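You operate a simulated robot arm through the tools that you are given. There is no shell and no other tool. Be economical: measure what you need, move in short steps, check, and stop when the job is done.

You run a simulated two-armed robot. Do the job below in one go: nothing can be reset, and whatever is moved stays where it is left.

## Task
Load pane P-247, set the stop block to 120 cm and run the pane up to it.
Fine: stand it in the middle of the green LOAD band, swing the red lever across the rollers to clamp the block, use the start button, then the stop button; leave the other controls and panes. Set down upright: what you pick out.

Only the result counts: the job must be done as asked and must still hold three seconds after the hand-in. Knocking over, shifting, dropping, spilling or breaking anything else fails it.

## Robot
Two 7-joint arms with two-finger parallel grippers on one trunk, on a base that drives. Base frame: it is fixed to the floor where the robot stands at the start and does not move with it; the origin is under the middle of the robot, x ahead of it, y to its left, z up. Units: m, rad, N and s.
The left shoulder is at the start at [0.02, 0.113, 1.047], the right one opposite. With the tool pointing down near the work surface each hand reaches from about 0.1 to 0.54 m from the robot's upright axis, wherever it stands, measured 20 degrees to its own side. Places, roughly: black jog button [-0.2, -1.9, 1.2]; foot bar [-1.2, -1.9, 0.1]; green start button [-0.3, -1.8, 1.2]; height gauge [-1.3, -2.3, 1.1]; infeed section switch [-0.3, -1.9, 1.3]; lamp wall section switch [-0.4, -1.7, 1.3]; main switch [-0.4, -1.7, 1.1]; red lever [-1.8, -2.4, 0.7]; red stop button [-0.4, -1.7, 1.2]; speed dial [-0.3, -1.9, 1.1]; stop block [-1.8, -2.5, 0.6]; washer section switch [-0.3, -1.8, 1.3]; white jog button [-0.3, -1.8, 1.2]; yellow arm [-1.2, -2, 0.7]; yellow check button [-0.4, -1.7, 1]. Payload 1.57 kg a hand.
The TCP of each hand is the grasp point between the finger pads, 0.03 m short of the fingertips. In the tool frame z runs along the fingers and y along their closing line. The gripper opens to 0.08 m. The fingers are 0.017 m wide and 0.012 m thick; the gripper's body (0.04 by 0.082 m) begins 0.08 m behind the TCP.
Orientation is that of the tool frame in the base frame, as a unit quaternion [x, y, z, w]. With the fingers straight down and closing along the base's y, the tool's x points along the base's -x, its y along +y and its z along -z.

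## Interface
- The arms move only by the tool move_arm. It takes "left_deltas", "right_deltas" or both (then of equal length, played together; a hand with none holds still); each is a list of rows, each an object of numbers (a shift or turn left out is 0, a gripper value left out holds the last): "grip": the opening, from 0 (shut) to 1 (fully open); "dx", "dy", "dz": the shift along the base's x, y, z in units of 150 mm (1.0 is 150 mm); "rx", "ry", "rz": the turn, a rotation vector about the base's x, y, z in units of 60 degrees (1.0 is 60 degrees). In form: [{"grip": .., "dx": .., "dy": .., "dz": .., "rx": .., "ry": .., "rz": ..}, ...]. A call has 1 to 10 rows; each row is the pose to reach, as a shift and turn from the pose commanded when the call began. A call with a number of a shift or a turn outside -1 to 1 is refused whole. Rows are played at 5 a second. More than 0.05 m and 0.15 rad between two rows, or a gripper value outside its range, and nothing of the call is played. A pose out of reach is approached as far as the arm can. The call stops where the force on the tool passes 40 N (or 10 N more than at its start, if that is more) or the arm is blocked; 0.2 s more then pass. The fingers move at their own pace (about 0.045 m/s each) and stop on an object; they squeeze with about 38 N. The grip force told is the motor's: it shows also when the fingers shut on nothing. Time passes only in rows, and 0.2 s behind the last, so rows that repeat a pose let the fingers close. It gives the time, the measured TCP pose, the force on the tool (base axes), the opening and the grip force at its end, in the units of the frame above (readings bear some noise), with the torque about the TCP (base axes, N m) and any sound that the robot's microphone picked up.
- Cameras (640 x 400 px; columns grow to the right, rows downward): "scene" is now at [0.0832, -0.0171, 1.1482]; the picture's right is [-0.17, -0.98, 0.00], its down [-0.69, 0.12, -0.72] and it looks along [0.71, -0.13, -0.70] (base axes); focal length 251 px, centre (320, 200). "left" rides on the left gripper at [0.072, 0.007, -0.122] in its tool frame; the picture's right is [-0.09, 1.00, 0.00], its down [-0.84, -0.08, -0.54] and it looks along [-0.54, -0.05, 0.84] (tool axes); focal length 238 px, centre (320, 200). "right" rides on the right gripper at [0.072, -0.007, -0.122] in its tool frame; the picture's right is [0.09, 1.00, 0.00], its down [-0.84, 0.08, -0.54] and it looks along [-0.54, 0.05, 0.84] (tool axes); focal length 238 px, centre (320, 200). There is no depth. A picture from a camera that has moved, and an enlarged one, comes with that camera's place and axes in the base frame and with its lens. The place of the scene camera against the robot may be out by one fixed shift of up to 0.018 m in any direction.
- get_image(camera): a new picture of that camera. No time passes.
- raise_lower(by): slides the trunk up (or, below 0, down) by that many m; the arms and the scene camera ride with it, the base frame stays. It gives what a move gives, with no picture.
- roll_base(legs): drives the robot by 1 to 6 legs, each [ahead, left, turn to the left] in m, m and rad, along the robot's own axes; the way and the turn of a leg run together, so that a leg with both is an arc; at most 1.5 m and 3.142 rad a leg. The arms and the cameras ride along, it lands a little off, and it stops where it bumps. It gives what a move gives.
- head_to(pan, tilt): turns the head with the scene camera to pan (to the left, within 1.396 rad either way) and tilt (down, from -0.506 to 1.204), counted from straight ahead of the robot. It gives what a move gives.
- zoom(camera, box): a new picture of the part [left, top, right, bottom] of that camera's present view, enlarged. No time passes.
- hand_in(): hands the job in; it is judged then, once.

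Work in short steps. Places have to be worked out from the pictures, the camera data and where the tool is seen: move nearer, look again, correct. Check each grasp and each placing, and mend what went wrong. You have 120 turns and 100 pictures in all, those below and enlarged ones among them. Open the grippers and draw the arms clear of the work before you hand the job in, unless the task says otherwise; then end with one line.

The tools are called after "Request:" as name(argument=value, ...) on one line, values as JSON. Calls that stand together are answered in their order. move_arm: Moves the arms, as the interface text tells. Its arguments: {"type":"object","properties":{"left_deltas":{"type":"array"},"right_deltas":{"type":"array"}},"required":[]} The other tools are called the same way: raise_lower (by) slides the trunk up or down; roll_base (legs) drives the base; head_to (pan, tilt) turns the head that bears the scene camera; get_image (camera) takes a picture; zoom (camera, box) takes an enlarged picture of a part of a camera's view; hand_in () hands the job in.

At the start:

```text
time: 0.0
left_tcp_pos: [0.3902, 0.089, 0.8603]
left_tcp_rot: [0.0, 1.0, 0.0, 0.0]
left_force: [0.1, 1.2, 0.2]
left_wrist_torque: [0.0, 0.0, -0.02]
left_grip_width: 0.0798
left_gripper_force: 0.1
right_tcp_pos: [0.4411, -0.3505, 0.7793]
right_tcp_rot: [0.001, 1.0, -0.001, -0.001]
right_force: [0.5, -0.1, -0.5]
right_wrist_torque: [0.01, 0.01, -0.01]
right_grip_width: 0.08
right_gripper_force: 0.1
trunk travel left (down, up): [-0.1, 0.47]
robot x, y, heading: [0.0021, 0.0038, -0.003]
head pan, tilt: [-0.176, 0.77]
```

scene: 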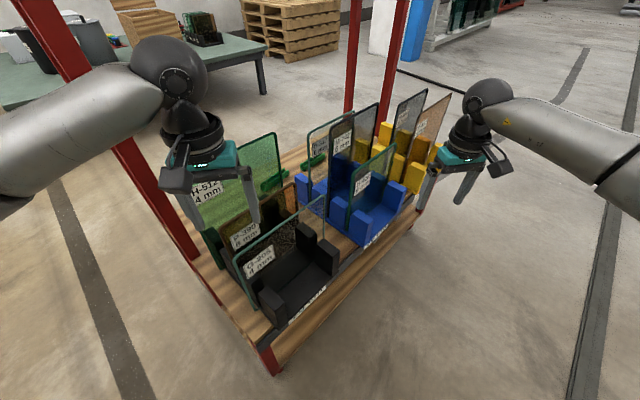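
right: 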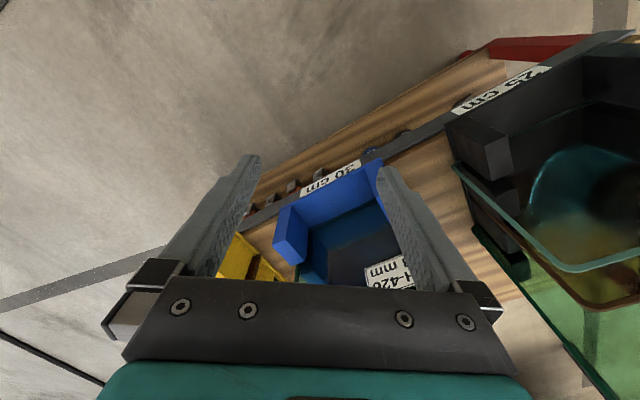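
left: 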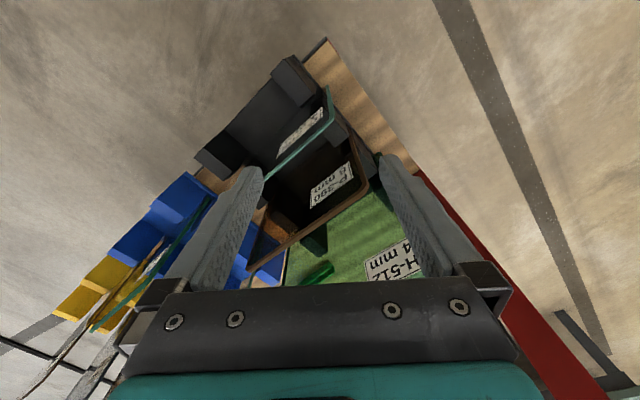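

The rack in front holds several labelled panes; I zoom in to read the labels and find P-247.

Request:
zoom(camera="scene", box=[280, 80, 460, 250])

Request:
zoom(camera="scene", box=[180, 120, 360, 340])

```text
2.35 times, centred on (370, 165) of scene
camera zoom: at [0.0832, -0.0171, 1.1482], right [-0.17, -0.98, 0.0], down [-0.69, 0.12, -0.72], along [0.71, -0.13, -0.7], focal length 591 px, centre (202, 282)
```

zoom: 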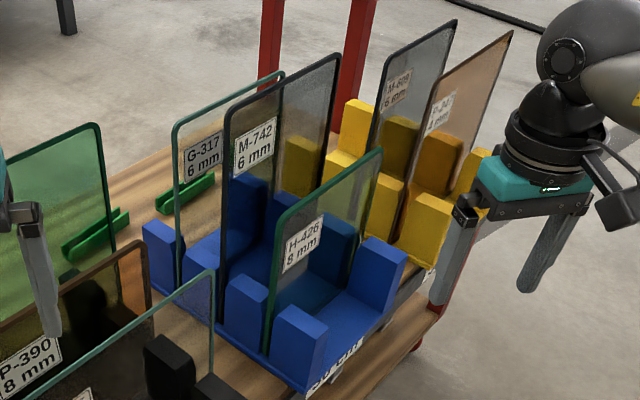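

```text
1.82 times, centred on (270, 230) of scene
camera zoom: at [0.0832, -0.0171, 1.1482], right [-0.17, -0.98, 0.0], down [-0.69, 0.12, -0.72], along [0.71, -0.13, -0.7], focal length 457 px, centre (411, 146)
```

zoom: 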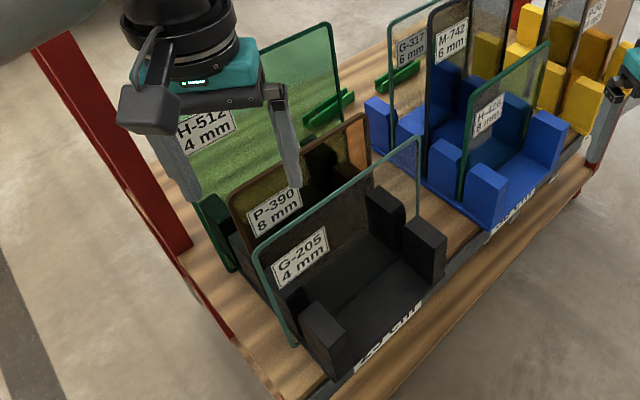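

The brown pane at the far end might be P-247; zoom tighter there.

Request:
zoom(camera="scene", box=[375, 80, 455, 190])

Request:
head_to(pan=-1.39, tilt=0.4)

Request:
get_image(camera="scene")

```text
3.64 times, centred on (415, 135) of scene
camera zoom: at [0.0832, -0.0171, 1.1482], right [-0.17, -0.98, 0.0], down [-0.69, 0.12, -0.72], along [0.71, -0.13, -0.7], focal length 913 px, centre (-26, 436)
```

zoom: 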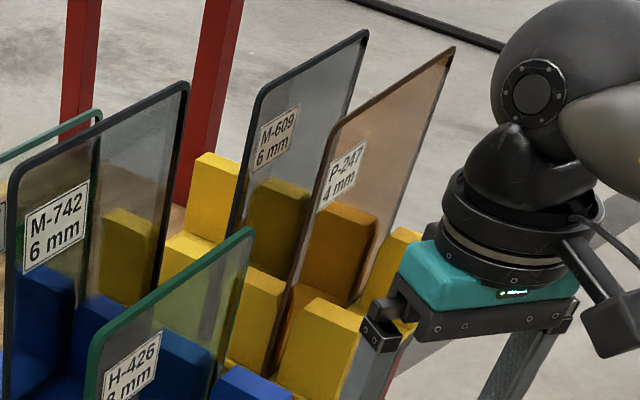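

```text
time: 1.4
left_tcp_pos: [0.3913, 0.0888, 0.8601]
left_tcp_rot: [0.0, 1.0, 0.0, 0.0]
left_force: [0.2, -0.3, -0.7]
left_wrist_torque: [-0.01, 0.0, 0.02]
left_grip_width: 0.0801
left_gripper_force: 0.1
right_tcp_pos: [0.4406, -0.3495, 0.7808]
right_tcp_rot: [0.0, 1.0, 0.0, 0.0]
right_force: [-0.2, 0.1, 0.7]
right_wrist_torque: [0.04, 0.01, -0.01]
right_grip_width: 0.0801
right_gripper_force: 0.0
trunk travel left (down, up): [-0.1, 0.47]
robot x, y, heading: [-0.0029, 0.0022, -0.0]
head pan, tilt: [-1.389, 0.4]
```

```text
93 pictures are left
camera scene: at [0.0192, -0.0939, 1.1808], right [-0.98, -0.18, 0.0], down [-0.07, 0.38, -0.92], along [0.17, -0.91, -0.39], focal length 251 px, centre (320, 200)
```

scene: 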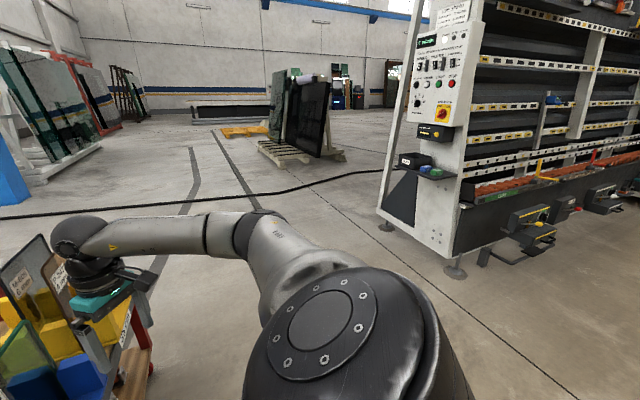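

P-247 is the brown 4 mm pane in the yellow cradle. The machine is behind-right; zoom in on its panel and rollers.

Request:
zoom(camera="scene", box=[380, 0, 500, 200])

Request:
zoom(camera="scene", box=[460, 80, 640, 260])

```text
2.00 times, centred on (440, 100) of scene
camera zoom: at [0.0192, -0.0939, 1.1808], right [-0.98, -0.18, 0.0], down [-0.07, 0.38, -0.92], along [0.17, -0.91, -0.39], focal length 502 px, centre (80, 400)
```

zoom: 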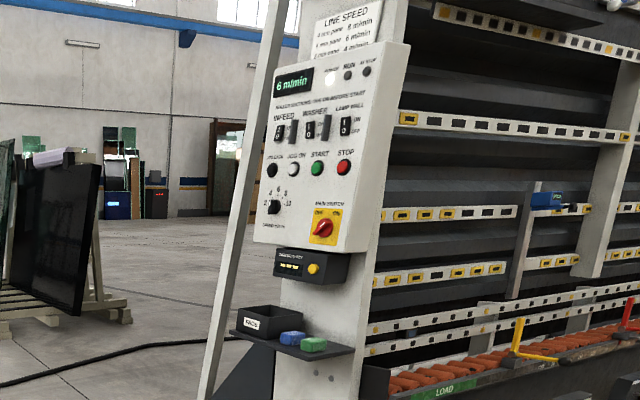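

```text
2.22 times, centred on (550, 170) of scene
camera zoom: at [0.0192, -0.0939, 1.1808], right [-0.98, -0.18, 0.0], down [-0.07, 0.38, -0.92], along [0.17, -0.91, -0.39], focal length 558 px, centre (-191, 267)
```

zoom: 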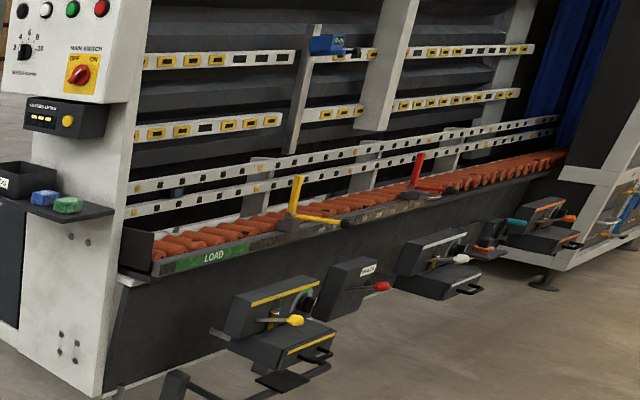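

The line runs away toward (-x,-y). I raise the trunk for clearance, back off from the rack and turn to face the machine front.

Request:
raise_lower(by=0.15)

Request:
roll_base(legs=[[-0.5, 0, 0], [0, 0, -0.85]])

Request:
head_to(pan=0, tilt=0.3)

Request:
get_image(camera="scene")

```text
time: 3.2
left_tcp_pos: [0.391, 0.0883, 1.0106]
left_tcp_rot: [0.0, 1.0, -0.001, 0.0]
left_force: [-0.1, 0.7, -0.5]
left_wrist_torque: [-0.01, -0.03, -0.02]
left_grip_width: 0.0797
left_gripper_force: 0.1
right_tcp_pos: [0.44, -0.3519, 0.9301]
right_tcp_rot: [0.0, 1.0, 0.0, 0.0]
right_force: [-0.5, 0.4, -0.4]
right_wrist_torque: [0.05, 0.0, -0.01]
right_grip_width: 0.0799
right_gripper_force: 0.0
trunk travel left (down, up): [-0.25, 0.32]
robot x, y, heading: [-0.0011, -0.0009, 0.003]
head pan, tilt: [-1.389, 0.4]
```

```text
time: 8.3
left_tcp_pos: [-0.1734, -0.2384, 1.0117]
left_tcp_rot: [0.416, 0.909, 0.0, 0.0]
left_force: [0.8, -0.1, -0.4]
left_wrist_torque: [-0.01, 0.01, 0.0]
left_grip_width: 0.0799
left_gripper_force: 0.1
right_tcp_pos: [-0.4742, -0.5615, 0.9306]
right_tcp_rot: [0.417, 0.909, -0.001, 0.0]
right_force: [0.4, -0.4, 0.3]
right_wrist_torque: [0.01, 0.02, 0.02]
right_grip_width: 0.0799
right_gripper_force: 0.1
trunk travel left (down, up): [-0.25, 0.32]
robot x, y, heading: [-0.4975, 0.0055, -0.856]
head pan, tilt: [-1.389, 0.4]
```

```text
time: 9.8
left_tcp_pos: [-0.1738, -0.2376, 1.0098]
left_tcp_rot: [0.416, 0.909, 0.0, 0.0]
left_force: [0.2, -0.3, 0.2]
left_wrist_torque: [-0.02, 0.02, 0.02]
left_grip_width: 0.0801
left_gripper_force: 0.0
right_tcp_pos: [-0.4741, -0.5612, 0.9305]
right_tcp_rot: [0.417, 0.909, 0.0, 0.0]
right_force: [-0.5, 0.2, 0.3]
right_wrist_torque: [-0.01, -0.04, 0.0]
right_grip_width: 0.0799
right_gripper_force: 0.1
trunk travel left (down, up): [-0.25, 0.32]
robot x, y, heading: [-0.4968, -0.0012, -0.86]
head pan, tilt: [0.0, 0.3]
```

```text
90 pictures are left
camera scene: at [-0.4363, -0.0808, 1.3401], right [-0.76, -0.65, 0.0], down [-0.19, 0.22, -0.96], along [0.62, -0.72, -0.3], focal length 251 px, centre (320, 200)
```

scene: 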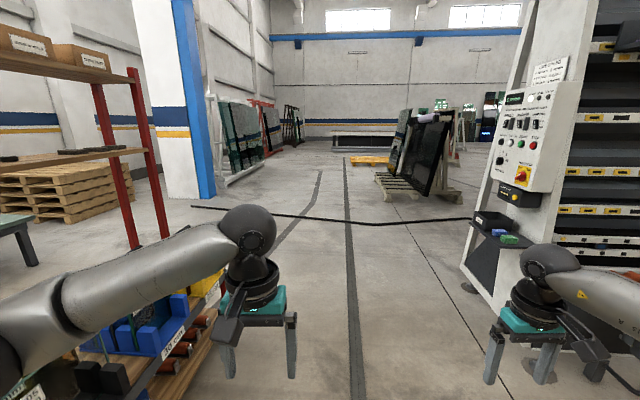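

Move right 1.4 m along the machine, then look.

Request:
roll_base(legs=[[0, -1.4, 0]])

Request:
head_to(pan=0, tilt=0.45)

Request:
get_image(camera="scene")

```text
time: 16.9
left_tcp_pos: [-1.2386, -1.159, 1.0099]
left_tcp_rot: [0.415, 0.91, 0.0, 0.0]
left_force: [-0.5, -0.3, 0.4]
left_wrist_torque: [0.0, 0.0, 0.01]
left_grip_width: 0.08
left_gripper_force: 0.0
right_tcp_pos: [-1.5374, -1.4834, 0.9301]
right_tcp_rot: [0.415, 0.91, 0.001, 0.0]
right_force: [0.2, -0.2, -0.8]
right_wrist_torque: [-0.01, 0.01, 0.04]
right_grip_width: 0.0799
right_gripper_force: 0.1
trunk travel left (down, up): [-0.25, 0.32]
robot x, y, heading: [-1.5615, -0.9216, -0.859]
head pan, tilt: [0.0, 0.3]
```

```text
time: 17.6
left_tcp_pos: [-1.2402, -1.1578, 1.01]
left_tcp_rot: [0.415, 0.91, 0.001, 0.0]
left_force: [-0.2, -0.6, -0.2]
left_wrist_torque: [0.02, 0.03, 0.02]
left_grip_width: 0.0799
left_gripper_force: 0.0
right_tcp_pos: [-1.5377, -1.4841, 0.9304]
right_tcp_rot: [0.415, 0.91, 0.0, 0.0]
right_force: [0.7, 0.0, 0.2]
right_wrist_torque: [0.01, 0.0, 0.05]
right_grip_width: 0.0798
right_gripper_force: 0.0
trunk travel left (down, up): [-0.25, 0.32]
robot x, y, heading: [-1.561, -0.9213, -0.856]
head pan, tilt: [0.0, 0.45]
```

```text
89 pictures are left
camera scene: at [-1.5026, -1.001, 1.3262], right [-0.76, -0.66, 0.0], down [-0.28, 0.33, -0.9], along [0.59, -0.68, -0.43], focal length 251 px, centre (320, 200)
```

scene: 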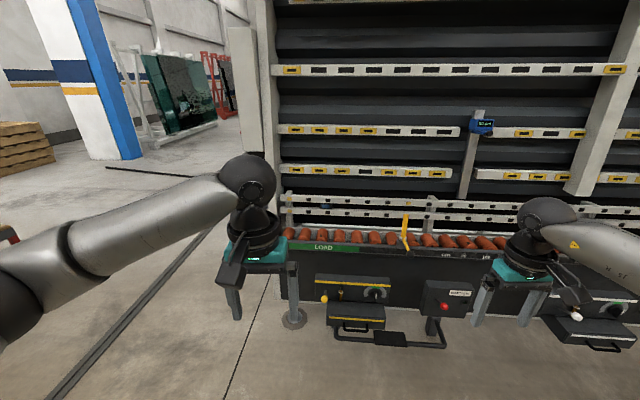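

The machine front is square to me. Shift further right to see the block and red lever.

Request:
roll_base(legs=[[0.1, -0.6, 0]])

Request:
get_image(camera="scene")

Request:
zoom(camera="scene", box=[240, 180, 420, 300])

```text
time: 21.0
left_tcp_pos: [-1.6291, -1.6285, 1.01]
left_tcp_rot: [0.416, 0.909, 0.0, 0.0]
left_force: [0.2, -0.4, 0.1]
left_wrist_torque: [0.01, 0.01, 0.0]
left_grip_width: 0.0798
left_gripper_force: 0.1
right_tcp_pos: [-1.929, -1.9511, 0.9295]
right_tcp_rot: [0.417, 0.909, 0.0, 0.0]
right_force: [-0.1, -0.5, 0.1]
right_wrist_torque: [-0.02, 0.01, -0.01]
right_grip_width: 0.0798
right_gripper_force: 0.0
trunk travel left (down, up): [-0.25, 0.32]
robot x, y, heading: [-1.9467, -1.3894, -0.867]
head pan, tilt: [0.0, 0.45]
```

```text
88 pictures are left
camera scene: at [-1.8917, -1.4702, 1.3262], right [-0.76, -0.65, 0.0], down [-0.28, 0.33, -0.9], along [0.59, -0.68, -0.44], focal length 251 px, centre (320, 200)
```

scene: 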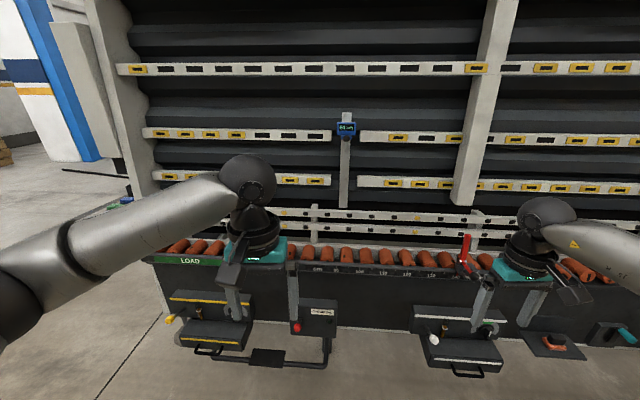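

```text
3.33 times, centred on (330, 240) of scene
camera zoom: at [-1.8917, -1.4702, 1.3262], right [-0.76, -0.65, 0.0], down [-0.28, 0.33, -0.9], along [0.59, -0.68, -0.44], focal length 837 px, centre (287, 67)
```

zoom: 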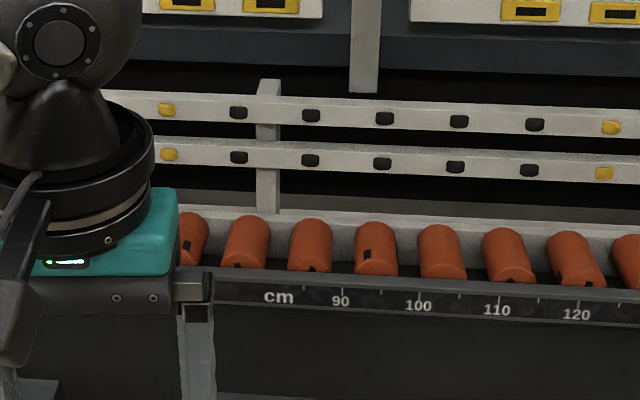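

Scale runs along the front rail; look at the block and lever closer.

Request:
zoom(camera="scene", box=[400, 220, 500, 290])

Request:
zoom(camera="scene", box=[280, 245, 480, 300])

Request:
get_image(camera="right")

```text
5.71 times, centred on (450, 255) of scene
camera zoom: at [-1.8917, -1.4702, 1.3262], right [-0.76, -0.65, 0.0], down [-0.28, 0.33, -0.9], along [0.59, -0.68, -0.44], focal length 1435 px, centre (-423, -114)
```

zoom: 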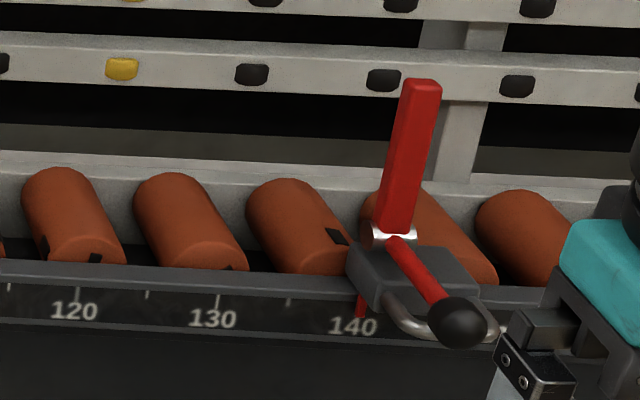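

```text
3.20 times, centred on (380, 272) of scene
camera zoom: at [-1.8917, -1.4702, 1.3262], right [-0.76, -0.65, 0.0], down [-0.28, 0.33, -0.9], along [0.59, -0.68, -0.44], focal length 804 px, centre (128, -32)
```

zoom: 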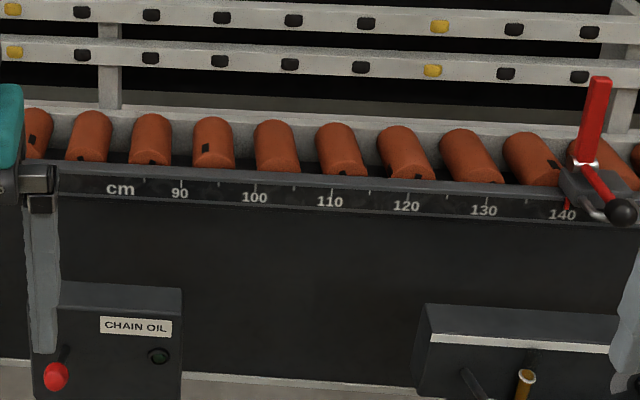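

```text
84 pictures are left
camera right: at [-1.9797, -1.902, 1.0516], right [0.69, 0.72, 0.0], down [0.6, -0.58, 0.54], along [0.39, -0.38, -0.84], focal length 238 px, centre (320, 200)
```

right: 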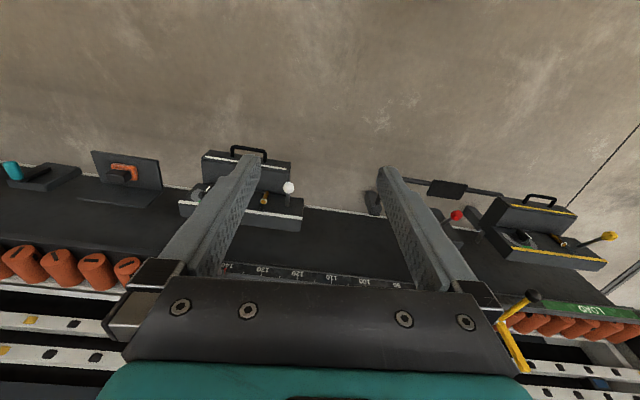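

Pointer is now near 140; rail labels at z≈0.58 and the rail is turned ~0.076 rad from me. I square up and come closer, right hand toward the block.

Request:
roll_base(legs=[[0, 0, -0.076], [0, -0.25, 0], [0.33, 0, 0]])

Request:
head_to(pan=-0.2, tilt=0.8)

Request:
get_image(camera="scene")

Request:
get_image(camera="right")

```text
time: 25.1
left_tcp_pos: [-1.6507, -2.0638, 1.0097]
left_tcp_rot: [0.449, 0.894, 0.001, 0.0]
left_force: [0.7, -0.2, 0.2]
left_wrist_torque: [0.01, 0.05, 0.02]
left_grip_width: 0.0799
left_gripper_force: 0.0
right_tcp_pos: [-1.9743, -2.3643, 0.9292]
right_tcp_rot: [0.45, 0.893, -0.001, 0.0]
right_force: [0.2, -0.3, -0.2]
right_wrist_torque: [0.01, 0.0, 0.02]
right_grip_width: 0.0798
right_gripper_force: 0.1
trunk travel left (down, up): [-0.25, 0.32]
robot x, y, heading: [-1.9516, -1.8037, -0.936]
head pan, tilt: [0.0, 0.45]
```

```text
time: 25.9
left_tcp_pos: [-1.6508, -2.0625, 1.0102]
left_tcp_rot: [0.449, 0.894, 0.0, 0.0]
left_force: [0.2, -0.5, 0.0]
left_wrist_torque: [0.0, -0.03, 0.02]
left_grip_width: 0.0802
left_gripper_force: 0.2
right_tcp_pos: [-1.9738, -2.3629, 0.9295]
right_tcp_rot: [0.45, 0.893, 0.0, 0.0]
right_force: [0.6, 0.1, 0.0]
right_wrist_torque: [-0.01, -0.05, 0.01]
right_grip_width: 0.0798
right_gripper_force: 0.2
trunk travel left (down, up): [-0.25, 0.32]
robot x, y, heading: [-1.9559, -1.7973, -0.932]
head pan, tilt: [-0.201, 0.799]
```

```text
83 pictures are left
camera scene: at [-1.9221, -1.885, 1.2958], right [-0.91, -0.42, 0.0], down [-0.3, 0.65, -0.7], along [0.3, -0.63, -0.72], focal length 251 px, centre (320, 200)
```

scene: 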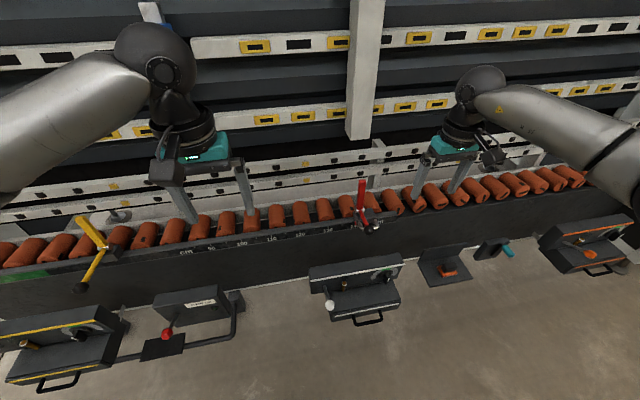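

```text
82 pictures are left
camera right: at [-2.0211, -2.3095, 1.0517], right [0.75, 0.67, 0.0], down [0.56, -0.63, 0.54], along [0.36, -0.4, -0.84], focal length 238 px, centre (320, 200)
```

right: 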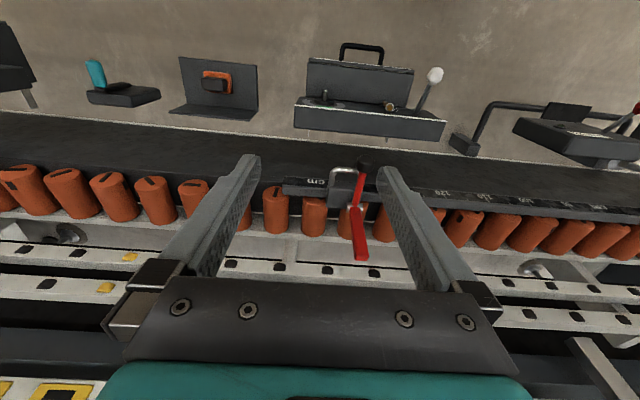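

Zoom on the block from both cameras to understand block, handle and lever.

Request:
zoom(camera="scene", box=[320, 170, 420, 245])

Request:
zoom(camera="right", box=[260, 140, 420, 270])

Request:
zoom(camera="scene", box=[30, 200, 190, 320])

```text
5.33 times, centred on (370, 208) of scene
camera zoom: at [-1.9221, -1.885, 1.2958], right [-0.91, -0.42, 0.0], down [-0.3, 0.65, -0.7], along [0.3, -0.63, -0.72], focal length 1340 px, centre (53, 160)
```

zoom: 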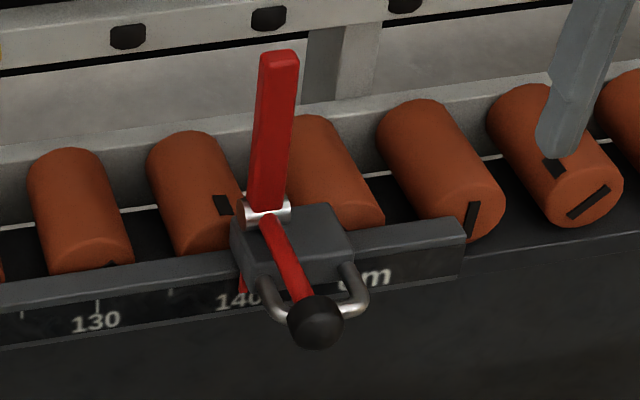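

```text
3.08 times, centred on (340, 205) of right
camera zoom: at [-2.0211, -2.3095, 1.0517], right [0.75, 0.67, 0.0], down [0.56, -0.63, 0.54], along [0.36, -0.4, -0.84], focal length 733 px, centre (258, 185)
```

zoom: 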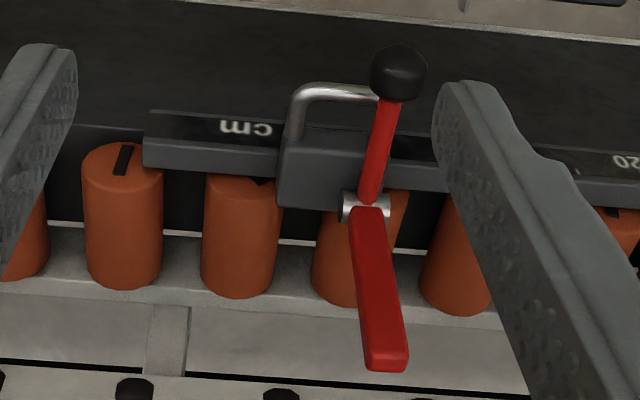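

```text
3.33 times, centred on (110, 260) of scene
camera zoom: at [-1.9221, -1.885, 1.2958], right [-0.91, -0.42, 0.0], down [-0.3, 0.65, -0.7], along [0.3, -0.63, -0.72], focal length 837 px, centre (1020, 0)
```

zoom: 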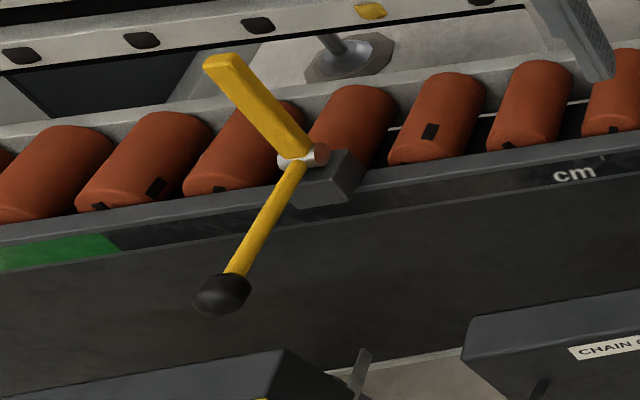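

The lever is an L: red plate upright, knob toward me, hub axis along the line; lifting the knob tips the plate across the rollers. Knob ≈(-1.858,-2.380,0.69). I move a bit right and closer.

Request:
roll_base(legs=[[0, -0.08, 0], [0.12, 0, 0]])

Request:
head_to(pan=-0.15, tilt=1.0)

Request:
get_image(camera="scene")

Request:
get_image(camera="right")

```text
time: 27.8
left_tcp_pos: [-1.6437, -2.2081, 1.0092]
left_tcp_rot: [0.45, 0.893, 0.0, -0.001]
left_force: [0.3, -0.3, -0.6]
left_wrist_torque: [0.02, 0.0, -0.02]
left_grip_width: 0.08
left_gripper_force: 0.0
right_tcp_pos: [-1.9665, -2.5062, 0.9295]
right_tcp_rot: [0.45, 0.893, 0.001, -0.001]
right_force: [-0.6, -0.2, 0.4]
right_wrist_torque: [-0.03, 0.0, 0.02]
right_grip_width: 0.0801
right_gripper_force: 0.1
trunk travel left (down, up): [-0.25, 0.32]
robot x, y, heading: [-1.9484, -1.945, -0.938]
head pan, tilt: [-0.201, 0.799]
```

```text
time: 28.5
left_tcp_pos: [-1.6448, -2.2068, 1.0098]
left_tcp_rot: [0.45, 0.893, 0.0, 0.0]
left_force: [-0.4, 0.5, 0.1]
left_wrist_torque: [-0.01, -0.04, -0.02]
left_grip_width: 0.08
left_gripper_force: 0.0
right_tcp_pos: [-1.9679, -2.5068, 0.9288]
right_tcp_rot: [0.451, 0.893, 0.001, 0.001]
right_force: [-1.1, 0.2, -0.3]
right_wrist_torque: [0.02, 0.02, 0.01]
right_grip_width: 0.0799
right_gripper_force: 0.0
trunk travel left (down, up): [-0.25, 0.32]
robot x, y, heading: [-1.9469, -1.9464, -0.934]
head pan, tilt: [-0.15, 1.0]
```

```text
78 pictures are left
camera scene: at [-1.9168, -2.0173, 1.2806], right [-0.88, -0.47, 0.0], down [-0.39, 0.74, -0.54], along [0.25, -0.48, -0.84], focal length 251 px, centre (320, 200)
```

scene: 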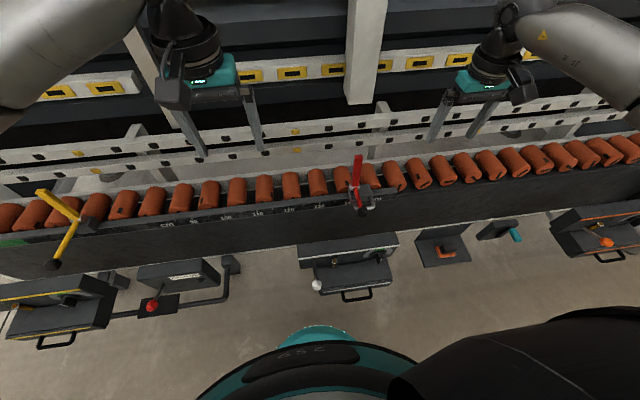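

```text
77 pictures are left
camera right: at [-2.015, -2.4531, 1.0517], right [0.75, 0.67, 0.0], down [0.56, -0.63, 0.54], along [0.36, -0.4, -0.84], focal length 238 px, centre (320, 200)
```

right: 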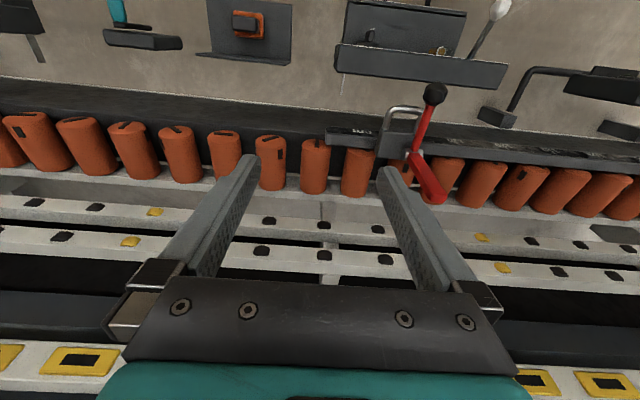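

Knob triangulates to (-1.849,-2.384,0.669). Zoom to measure the block's far end and handle.

Request:
zoom(camera="right", box=[320, 70, 470, 215])

Request:
zoom(camera="scene", box=[310, 140, 420, 230])

```text
2.76 times, centred on (395, 142) of right
camera zoom: at [-2.015, -2.4531, 1.0517], right [0.75, 0.67, 0.0], down [0.56, -0.63, 0.54], along [0.36, -0.4, -0.84], focal length 658 px, centre (113, 359)
```

zoom: 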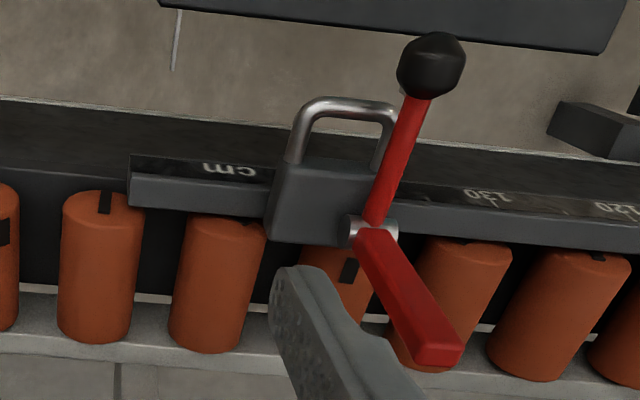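

```text
4.44 times, centred on (365, 185) of scene
camera zoom: at [-1.9168, -2.0173, 1.2806], right [-0.88, -0.47, 0.0], down [-0.39, 0.74, -0.54], along [0.25, -0.48, -0.84], focal length 1116 px, centre (120, 267)
```

zoom: 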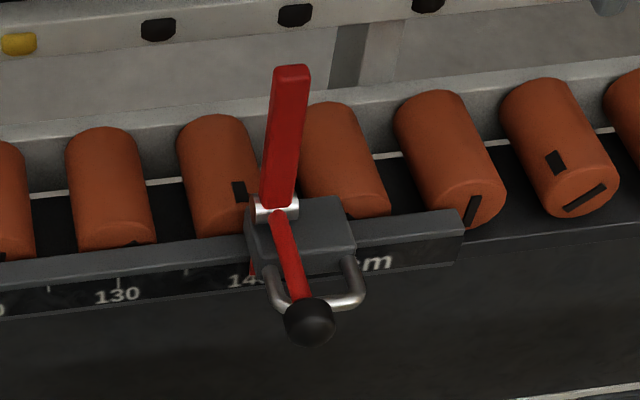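

Block's far end is about F 0.52, R 0.24 from me, top z≈0.65. I edge forward 0.05 and lower the trunk 0.1 for reach.

Request:
roll_base(legs=[[0.05, 0, 0]])

Request:
raise_lower(by=-0.1)

```text
time: 29.4
left_tcp_pos: [-1.614, -2.2475, 1.0097]
left_tcp_rot: [0.45, 0.893, 0.0, -0.001]
left_force: [-0.3, 0.0, 0.0]
left_wrist_torque: [-0.01, 0.01, 0.0]
left_grip_width: 0.0803
left_gripper_force: 0.0
right_tcp_pos: [-1.9371, -2.5476, 0.9291]
right_tcp_rot: [0.451, 0.893, 0.001, 0.0]
right_force: [0.1, 0.2, -0.6]
right_wrist_torque: [-0.03, -0.02, 0.0]
right_grip_width: 0.08
right_gripper_force: 0.1
trunk travel left (down, up): [-0.25, 0.32]
robot x, y, heading: [-1.9204, -1.9824, -0.939]
head pan, tilt: [-0.15, 1.0]
```

```text
time: 30.8
left_tcp_pos: [-1.6157, -2.2454, 0.9106]
left_tcp_rot: [0.451, 0.893, 0.0, 0.0]
left_force: [0.1, -0.1, 0.4]
left_wrist_torque: [-0.01, 0.0, -0.02]
left_grip_width: 0.0798
left_gripper_force: 0.1
right_tcp_pos: [-1.9386, -2.5453, 0.8306]
right_tcp_rot: [0.451, 0.893, 0.0, 0.0]
right_force: [-0.2, 1.0, -0.3]
right_wrist_torque: [0.02, -0.01, 0.01]
right_grip_width: 0.0802
right_gripper_force: 0.2
trunk travel left (down, up): [-0.15, 0.42]
robot x, y, heading: [-1.9217, -1.9872, -0.936]
head pan, tilt: [-0.15, 1.0]
```

Close the right gripper and go above the spot just beyond the block's far end, then down to z≈0.69.

Request:
move_arm(right_deltas=[{"grip": 0, "dx": 0.18, "dy": 0.12}, {"dx": 0.35, "dy": 0.23}, {"dx": 0.35, "dy": 0.23, "dz": -0.25}, {"dx": 0.35, "dy": 0.23, "dz": -0.5}, {"dx": 0.35, "dy": 0.23, "dz": -0.75}, {"dx": 0.35, "dy": 0.23, "dz": -0.93}, {"dx": 0.35, "dy": 0.23, "dz": -0.93}])

Request:
get_image(camera="scene")

Request:
get_image(camera="right")

```text
time: 32.4
left_tcp_pos: [-1.6153, -2.2468, 0.9107]
left_tcp_rot: [0.452, 0.892, 0.0, 0.0]
left_force: [1.0, -0.2, -1.4]
left_wrist_torque: [0.03, -0.01, 0.02]
left_grip_width: 0.0801
left_gripper_force: 0.0
right_tcp_pos: [-1.8852, -2.5134, 0.6896]
right_tcp_rot: [0.451, 0.893, 0.0, 0.0]
right_force: [0.3, 0.8, 0.2]
right_wrist_torque: [0.01, 0.01, 0.0]
right_grip_width: 0.0
right_gripper_force: 20.8
trunk travel left (down, up): [-0.15, 0.42]
robot x, y, heading: [-1.919, -1.9813, -0.94]
head pan, tilt: [-0.15, 1.0]
```

```text
74 pictures are left
camera scene: at [-1.8875, -2.057, 1.1806], right [-0.88, -0.47, 0.0], down [-0.39, 0.74, -0.54], along [0.25, -0.48, -0.84], focal length 251 px, centre (320, 200)
```

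scene: 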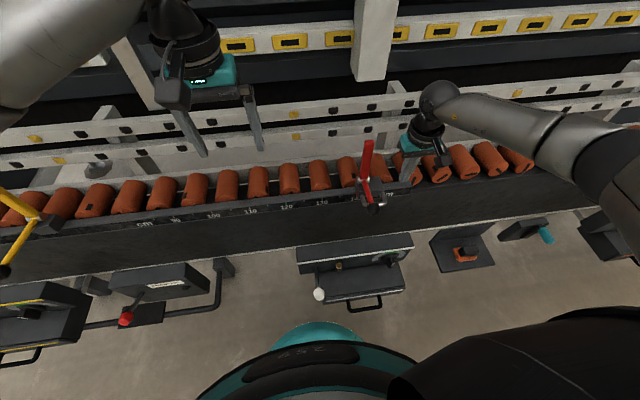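

```text
73 pictures are left
camera right: at [-1.9328, -2.4592, 0.8121], right [0.75, 0.66, 0.0], down [0.56, -0.63, 0.54], along [0.36, -0.41, -0.84], focal length 238 px, centre (320, 200)
```

right: 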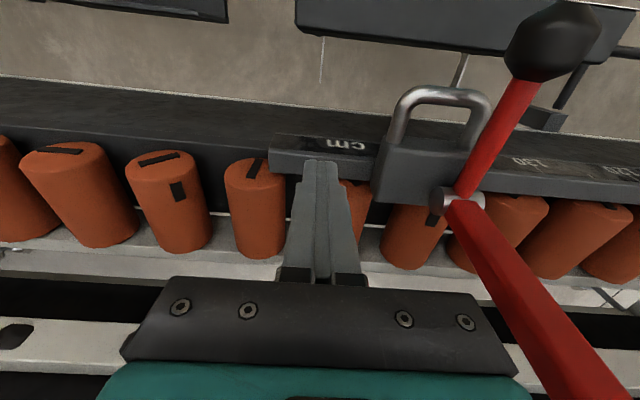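

Fingers are beyond the block and over the rail. Lower 2.5 cm and push along the line toward lower numbers by ~11 cm first.

Request:
move_arm(right_deltas=[{"dz": -0.17}, {"dz": -0.17}, {"dz": -0.17, "dx": 0.1, "dy": 0.074}, {"dz": -0.17, "dx": 0.2, "dy": 0.147}, {"dz": -0.17, "dx": 0.3, "dy": 0.22}, {"dz": -0.17, "dx": 0.4, "dy": 0.294}, {"dz": -0.17, "dx": 0.5, "dy": 0.367}, {"dz": -0.17, "dx": 0.6, "dy": 0.441}])

Request:
get_image(camera="right")

```text
time: 34.2
left_tcp_pos: [-1.6152, -2.2466, 0.9094]
left_tcp_rot: [0.451, 0.892, 0.0, 0.0]
left_force: [0.0, -0.9, 0.1]
left_wrist_torque: [0.0, -0.02, -0.02]
left_grip_width: 0.0798
left_gripper_force: 0.0
right_tcp_pos: [-1.795, -2.4436, 0.6657]
right_tcp_rot: [0.45, 0.893, 0.001, 0.0]
right_force: [-0.9, -2.5, 0.2]
right_wrist_torque: [-0.08, 0.04, -0.03]
right_grip_width: 0.0
right_gripper_force: 21.4
trunk travel left (down, up): [-0.15, 0.42]
robot x, y, heading: [-1.9177, -1.9861, -0.937]
head pan, tilt: [-0.15, 1.0]
```

```text
72 pictures are left
camera right: at [-1.8419, -2.3903, 0.7867], right [0.75, 0.67, 0.0], down [0.56, -0.63, 0.54], along [0.36, -0.4, -0.84], focal length 238 px, centre (320, 200)
```

right: 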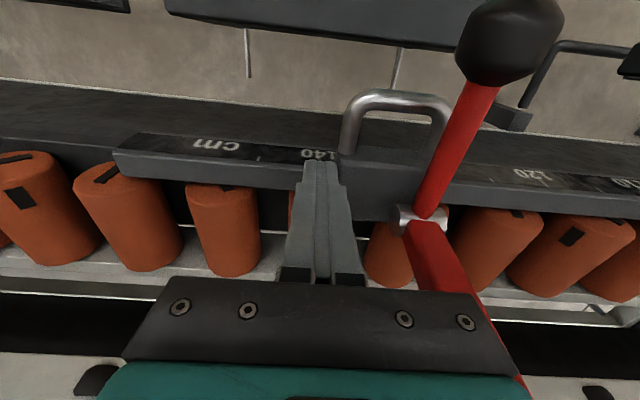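

Sliding easily (~2.6 N). Check the pointer on the scale.

Request:
zoom(camera="scene", box=[240, 150, 400, 240])

```text
4.00 times, centred on (320, 195) of scene
camera zoom: at [-1.8873, -2.057, 1.1806], right [-0.88, -0.47, 0.0], down [-0.39, 0.74, -0.54], along [0.25, -0.48, -0.84], focal length 1005 px, centre (320, 220)
```

zoom: 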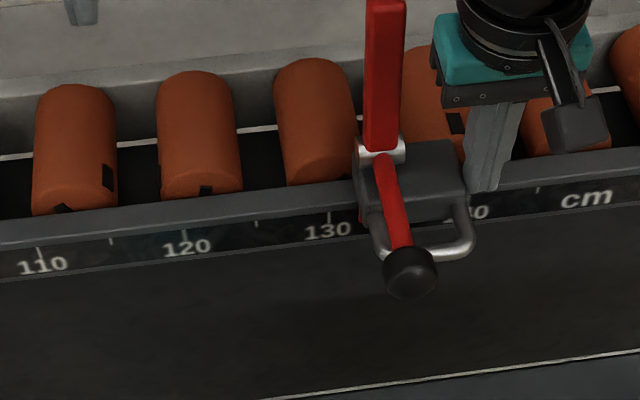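

Pointer reads ≈132. Push another 10.5 cm, then refine.

Request:
move_arm(right_deltas=[{"dx": 0.1, "dy": 0.0735}, {"dx": 0.2, "dy": 0.147}, {"dx": 0.3, "dy": 0.22}, {"dx": 0.4, "dy": 0.294}, {"dx": 0.5, "dy": 0.367}, {"dx": 0.564, "dy": 0.414}])

Request:
zoom(camera="scene", box=[220, 160, 340, 240])

```text
time: 35.6
left_tcp_pos: [-1.6156, -2.2468, 0.9101]
left_tcp_rot: [0.451, 0.893, 0.0, 0.0]
left_force: [-0.1, 0.2, -0.2]
left_wrist_torque: [0.03, 0.02, 0.02]
left_grip_width: 0.0802
left_gripper_force: 0.0
right_tcp_pos: [-1.7112, -2.3837, 0.6649]
right_tcp_rot: [0.451, 0.892, 0.001, 0.0]
right_force: [-1.7, -0.7, -0.9]
right_wrist_torque: [-0.04, 0.04, 0.0]
right_grip_width: 0.0001
right_gripper_force: 20.8
trunk travel left (down, up): [-0.15, 0.42]
robot x, y, heading: [-1.9178, -1.9863, -0.936]
head pan, tilt: [-0.15, 1.0]
```

```text
5.00 times, centred on (280, 200) of scene
camera zoom: at [-1.8875, -2.057, 1.1806], right [-0.88, -0.47, 0.0], down [-0.39, 0.74, -0.54], along [0.25, -0.48, -0.84], focal length 1256 px, centre (520, 200)
```

zoom: 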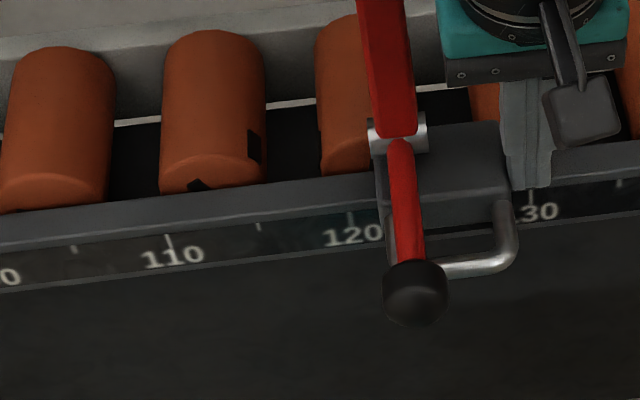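

Reads ≈121.6; push 1.2 cm and look closely.

Request:
move_arm(right_deltas=[{"dx": 0.035, "dy": 0.026}, {"dx": 0.064, "dy": 0.047}, {"dx": 0.064, "dy": 0.047}])

Request:
head_to(pan=0.12, tilt=1.0)

Request:
zoom(camera="scene", box=[290, 170, 370, 240])

```text
time: 36.4
left_tcp_pos: [-1.6149, -2.2475, 0.9098]
left_tcp_rot: [0.451, 0.892, 0.0, 0.0]
left_force: [0.7, 0.2, 0.0]
left_wrist_torque: [0.01, 0.0, -0.02]
left_grip_width: 0.0798
left_gripper_force: 0.0
right_tcp_pos: [-1.7014, -2.3764, 0.6651]
right_tcp_rot: [0.451, 0.893, 0.0, 0.0]
right_force: [-2.8, -1.2, -0.4]
right_wrist_torque: [-0.04, 0.06, -0.01]
right_grip_width: 0.0001
right_gripper_force: 20.8
trunk travel left (down, up): [-0.15, 0.42]
robot x, y, heading: [-1.921, -1.9829, -0.934]
head pan, tilt: [-0.15, 1.0]
```

```text
time: 37.1
left_tcp_pos: [-1.6151, -2.2462, 0.9105]
left_tcp_rot: [0.451, 0.893, 0.0, 0.0]
left_force: [0.0, -0.3, -0.1]
left_wrist_torque: [0.01, 0.0, 0.02]
left_grip_width: 0.0804
left_gripper_force: 0.0
right_tcp_pos: [-1.7012, -2.3765, 0.6649]
right_tcp_rot: [0.45, 0.893, 0.001, 0.0]
right_force: [-0.1, 0.0, -0.2]
right_wrist_torque: [0.0, 0.03, -0.01]
right_grip_width: 0.0001
right_gripper_force: 21.1
trunk travel left (down, up): [-0.15, 0.42]
robot x, y, heading: [-1.9192, -1.9841, -0.934]
head pan, tilt: [0.12, 1.0]
```

```text
5.71 times, centred on (330, 205) of scene
camera zoom: at [-1.8723, -2.0461, 1.1806], right [-0.73, -0.69, 0.0], down [-0.58, 0.61, -0.54], along [0.37, -0.39, -0.84], focal length 1435 px, centre (263, 171)
```

zoom: 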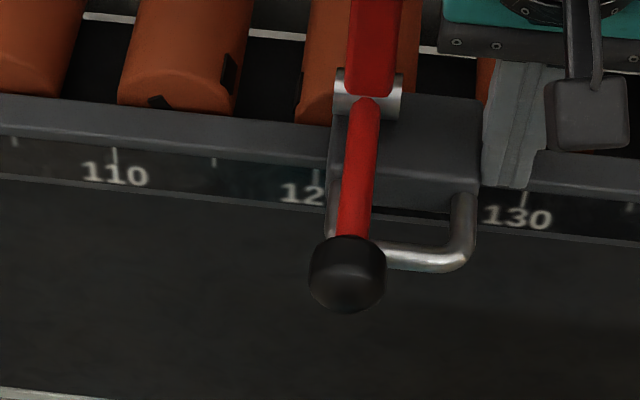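

The pointer is hidden by the handle from here; look with the left hand camera.

Request:
get_image(camera="left")

```text
68 pictures are left
camera left: at [-1.6535, -2.1855, 1.0317], right [0.86, 0.52, 0.0], down [0.43, -0.72, 0.54], along [0.28, -0.46, -0.84], focal length 238 px, centre (320, 200)
```

left: 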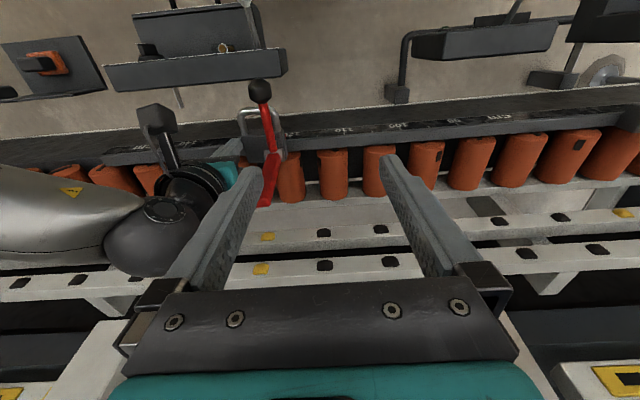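

Request:
zoom(camera="left", box=[220, 70, 360, 210])

```text
2.86 times, centred on (290, 140) of left
camera zoom: at [-1.6535, -2.1855, 1.0317], right [0.86, 0.52, 0.0], down [0.43, -0.72, 0.54], along [0.28, -0.46, -0.84], focal length 681 px, centre (406, 371)
```

zoom: 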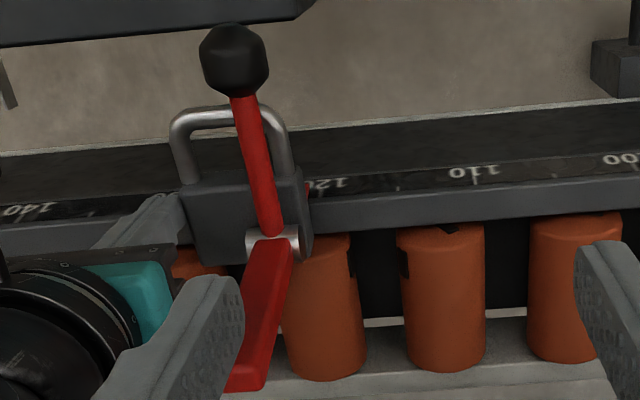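

Request:
zoom(camera="left", box=[270, 115, 340, 160])

```text
8.89 times, centred on (305, 138) of left
camera zoom: at [-1.6535, -2.1855, 1.0317], right [0.86, 0.52, 0.0], down [0.43, -0.72, 0.54], along [0.28, -0.46, -0.84], focal length 2119 px, centre (453, 756)
```

zoom: 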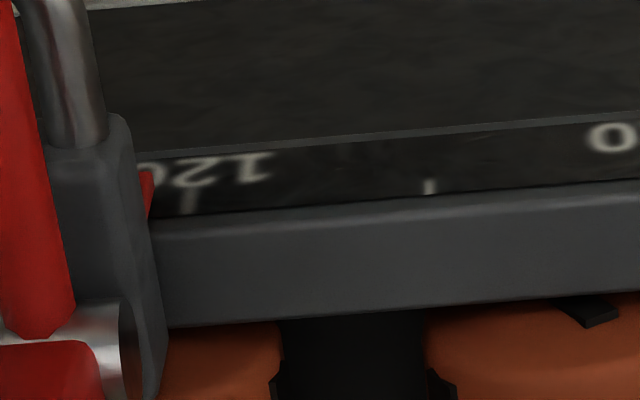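

The left camera shows the pointer ≈0.75 cm above the 120 tick. Nudge 7.5 mm.

Request:
move_arm(right_deltas=[{"dx": 0.02, "dy": 0.015}, {"dx": 0.04, "dy": 0.03}, {"dx": 0.04, "dy": 0.03}])

Request:
zoom(camera="left", box=[270, 115, 340, 160])

```text
time: 38.0
left_tcp_pos: [-1.616, -2.2458, 0.9098]
left_tcp_rot: [0.451, 0.892, 0.0, -0.001]
left_force: [-0.1, 0.1, -0.1]
left_wrist_torque: [0.01, 0.03, 0.01]
left_grip_width: 0.08
left_gripper_force: 0.1
right_tcp_pos: [-1.6964, -2.3725, 0.665]
right_tcp_rot: [0.451, 0.892, 0.0, 0.0]
right_force: [-2.4, -1.7, 1.7]
right_wrist_torque: [-0.02, 0.05, 0.0]
right_grip_width: 0.0
right_gripper_force: 21.6
trunk travel left (down, up): [-0.15, 0.42]
robot x, y, heading: [-1.9201, -1.9858, -0.935]
head pan, tilt: [0.12, 1.0]
```

```text
8.89 times, centred on (305, 138) of left
camera zoom: at [-1.6536, -2.1856, 1.0318], right [0.86, 0.52, 0.0], down [0.43, -0.72, 0.54], along [0.28, -0.46, -0.84], focal length 2119 px, centre (453, 756)
```

zoom: 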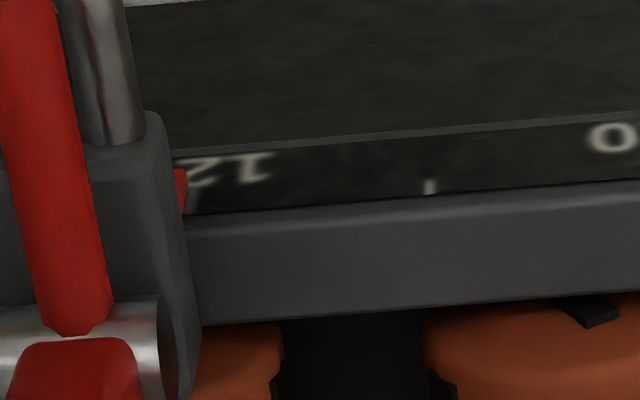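

Pointer nearly on the tick (≈120.2). One more 1.5 mm nudge.

Request:
move_arm(right_deltas=[{"dx": 0.01, "dy": 0.0075}, {"dx": 0.01, "dy": 0.0075}])

Request:
zoom(camera="left", box=[270, 115, 340, 160])

```text
time: 38.5
left_tcp_pos: [-1.6154, -2.2474, 0.9094]
left_tcp_rot: [0.451, 0.892, 0.0, 0.001]
left_force: [-0.6, -0.4, 0.2]
left_wrist_torque: [0.03, -0.01, 0.01]
left_grip_width: 0.08
left_gripper_force: 0.1
right_tcp_pos: [-1.6934, -2.3715, 0.6638]
right_tcp_rot: [0.451, 0.893, 0.0, -0.001]
right_force: [-2.4, -1.5, 0.5]
right_wrist_torque: [0.0, 0.0, 0.03]
right_grip_width: 0.0001
right_gripper_force: 21.1
trunk travel left (down, up): [-0.15, 0.42]
robot x, y, heading: [-1.9186, -1.9839, -0.935]
head pan, tilt: [0.12, 1.0]
```

```text
8.89 times, centred on (305, 138) of left
camera zoom: at [-1.6536, -2.1856, 1.0318], right [0.86, 0.52, 0.0], down [0.43, -0.72, 0.54], along [0.28, -0.46, -0.84], focal length 2119 px, centre (453, 756)
```

zoom: 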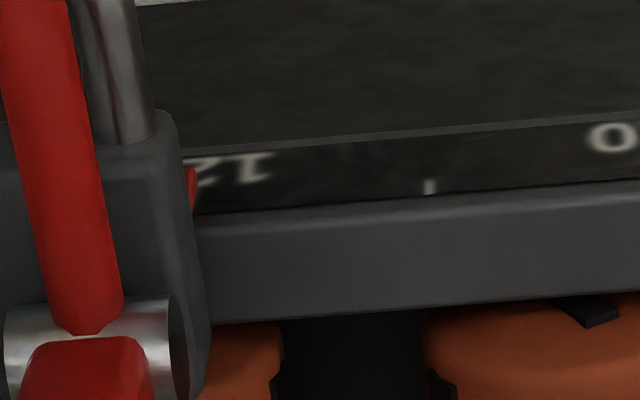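

Pointer is on 120. Now back off sideways, rise, retreat and bring the opened right hand over the knob (≈(-1.688,-2.266)).

Request:
move_arm(right_deltas=[{"dx": -0.213, "dy": -0.158}, {"dx": -0.213, "dy": -0.158, "dz": 0.3}, {"dx": -0.213, "dy": -0.158, "dz": 0.6}, {"dx": -0.213, "dy": -0.158, "dz": 0.9}, {"dx": -0.41, "dy": 0.11, "dz": 0.9}, {"dx": -0.608, "dy": 0.379, "dz": 0.9, "grip": 1}, {"dx": -0.38, "dy": 0.49, "dz": 0.9}, {"dx": -0.17, "dy": 0.6, "dz": 0.9}, {"dx": 0.04, "dy": 0.7, "dz": 0.9}, {"dx": 0.04, "dy": 0.7, "dz": 0.9}])

Request:
get_image(camera="right")

Request:
get_image(camera="left")

```text
refused: row 6 steps farther than a row can; nothing moved
```

```text
63 pictures are left
camera right: at [-1.7419, -2.3174, 0.7867], right [0.75, 0.66, 0.0], down [0.56, -0.63, 0.54], along [0.36, -0.4, -0.84], focal length 238 px, centre (320, 200)
```

right: 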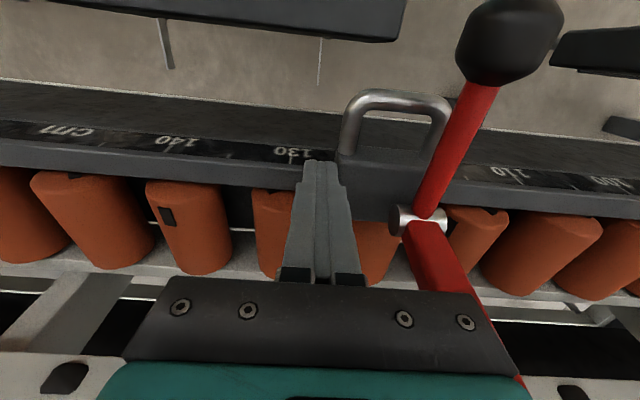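

```text
62 pictures are left
camera left: at [-1.6536, -2.1856, 1.0318], right [0.86, 0.52, 0.0], down [0.43, -0.72, 0.54], along [0.28, -0.46, -0.84], focal length 238 px, centre (320, 200)
```

left: 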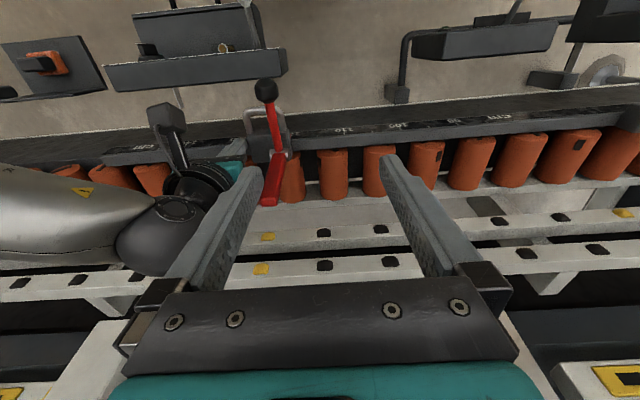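

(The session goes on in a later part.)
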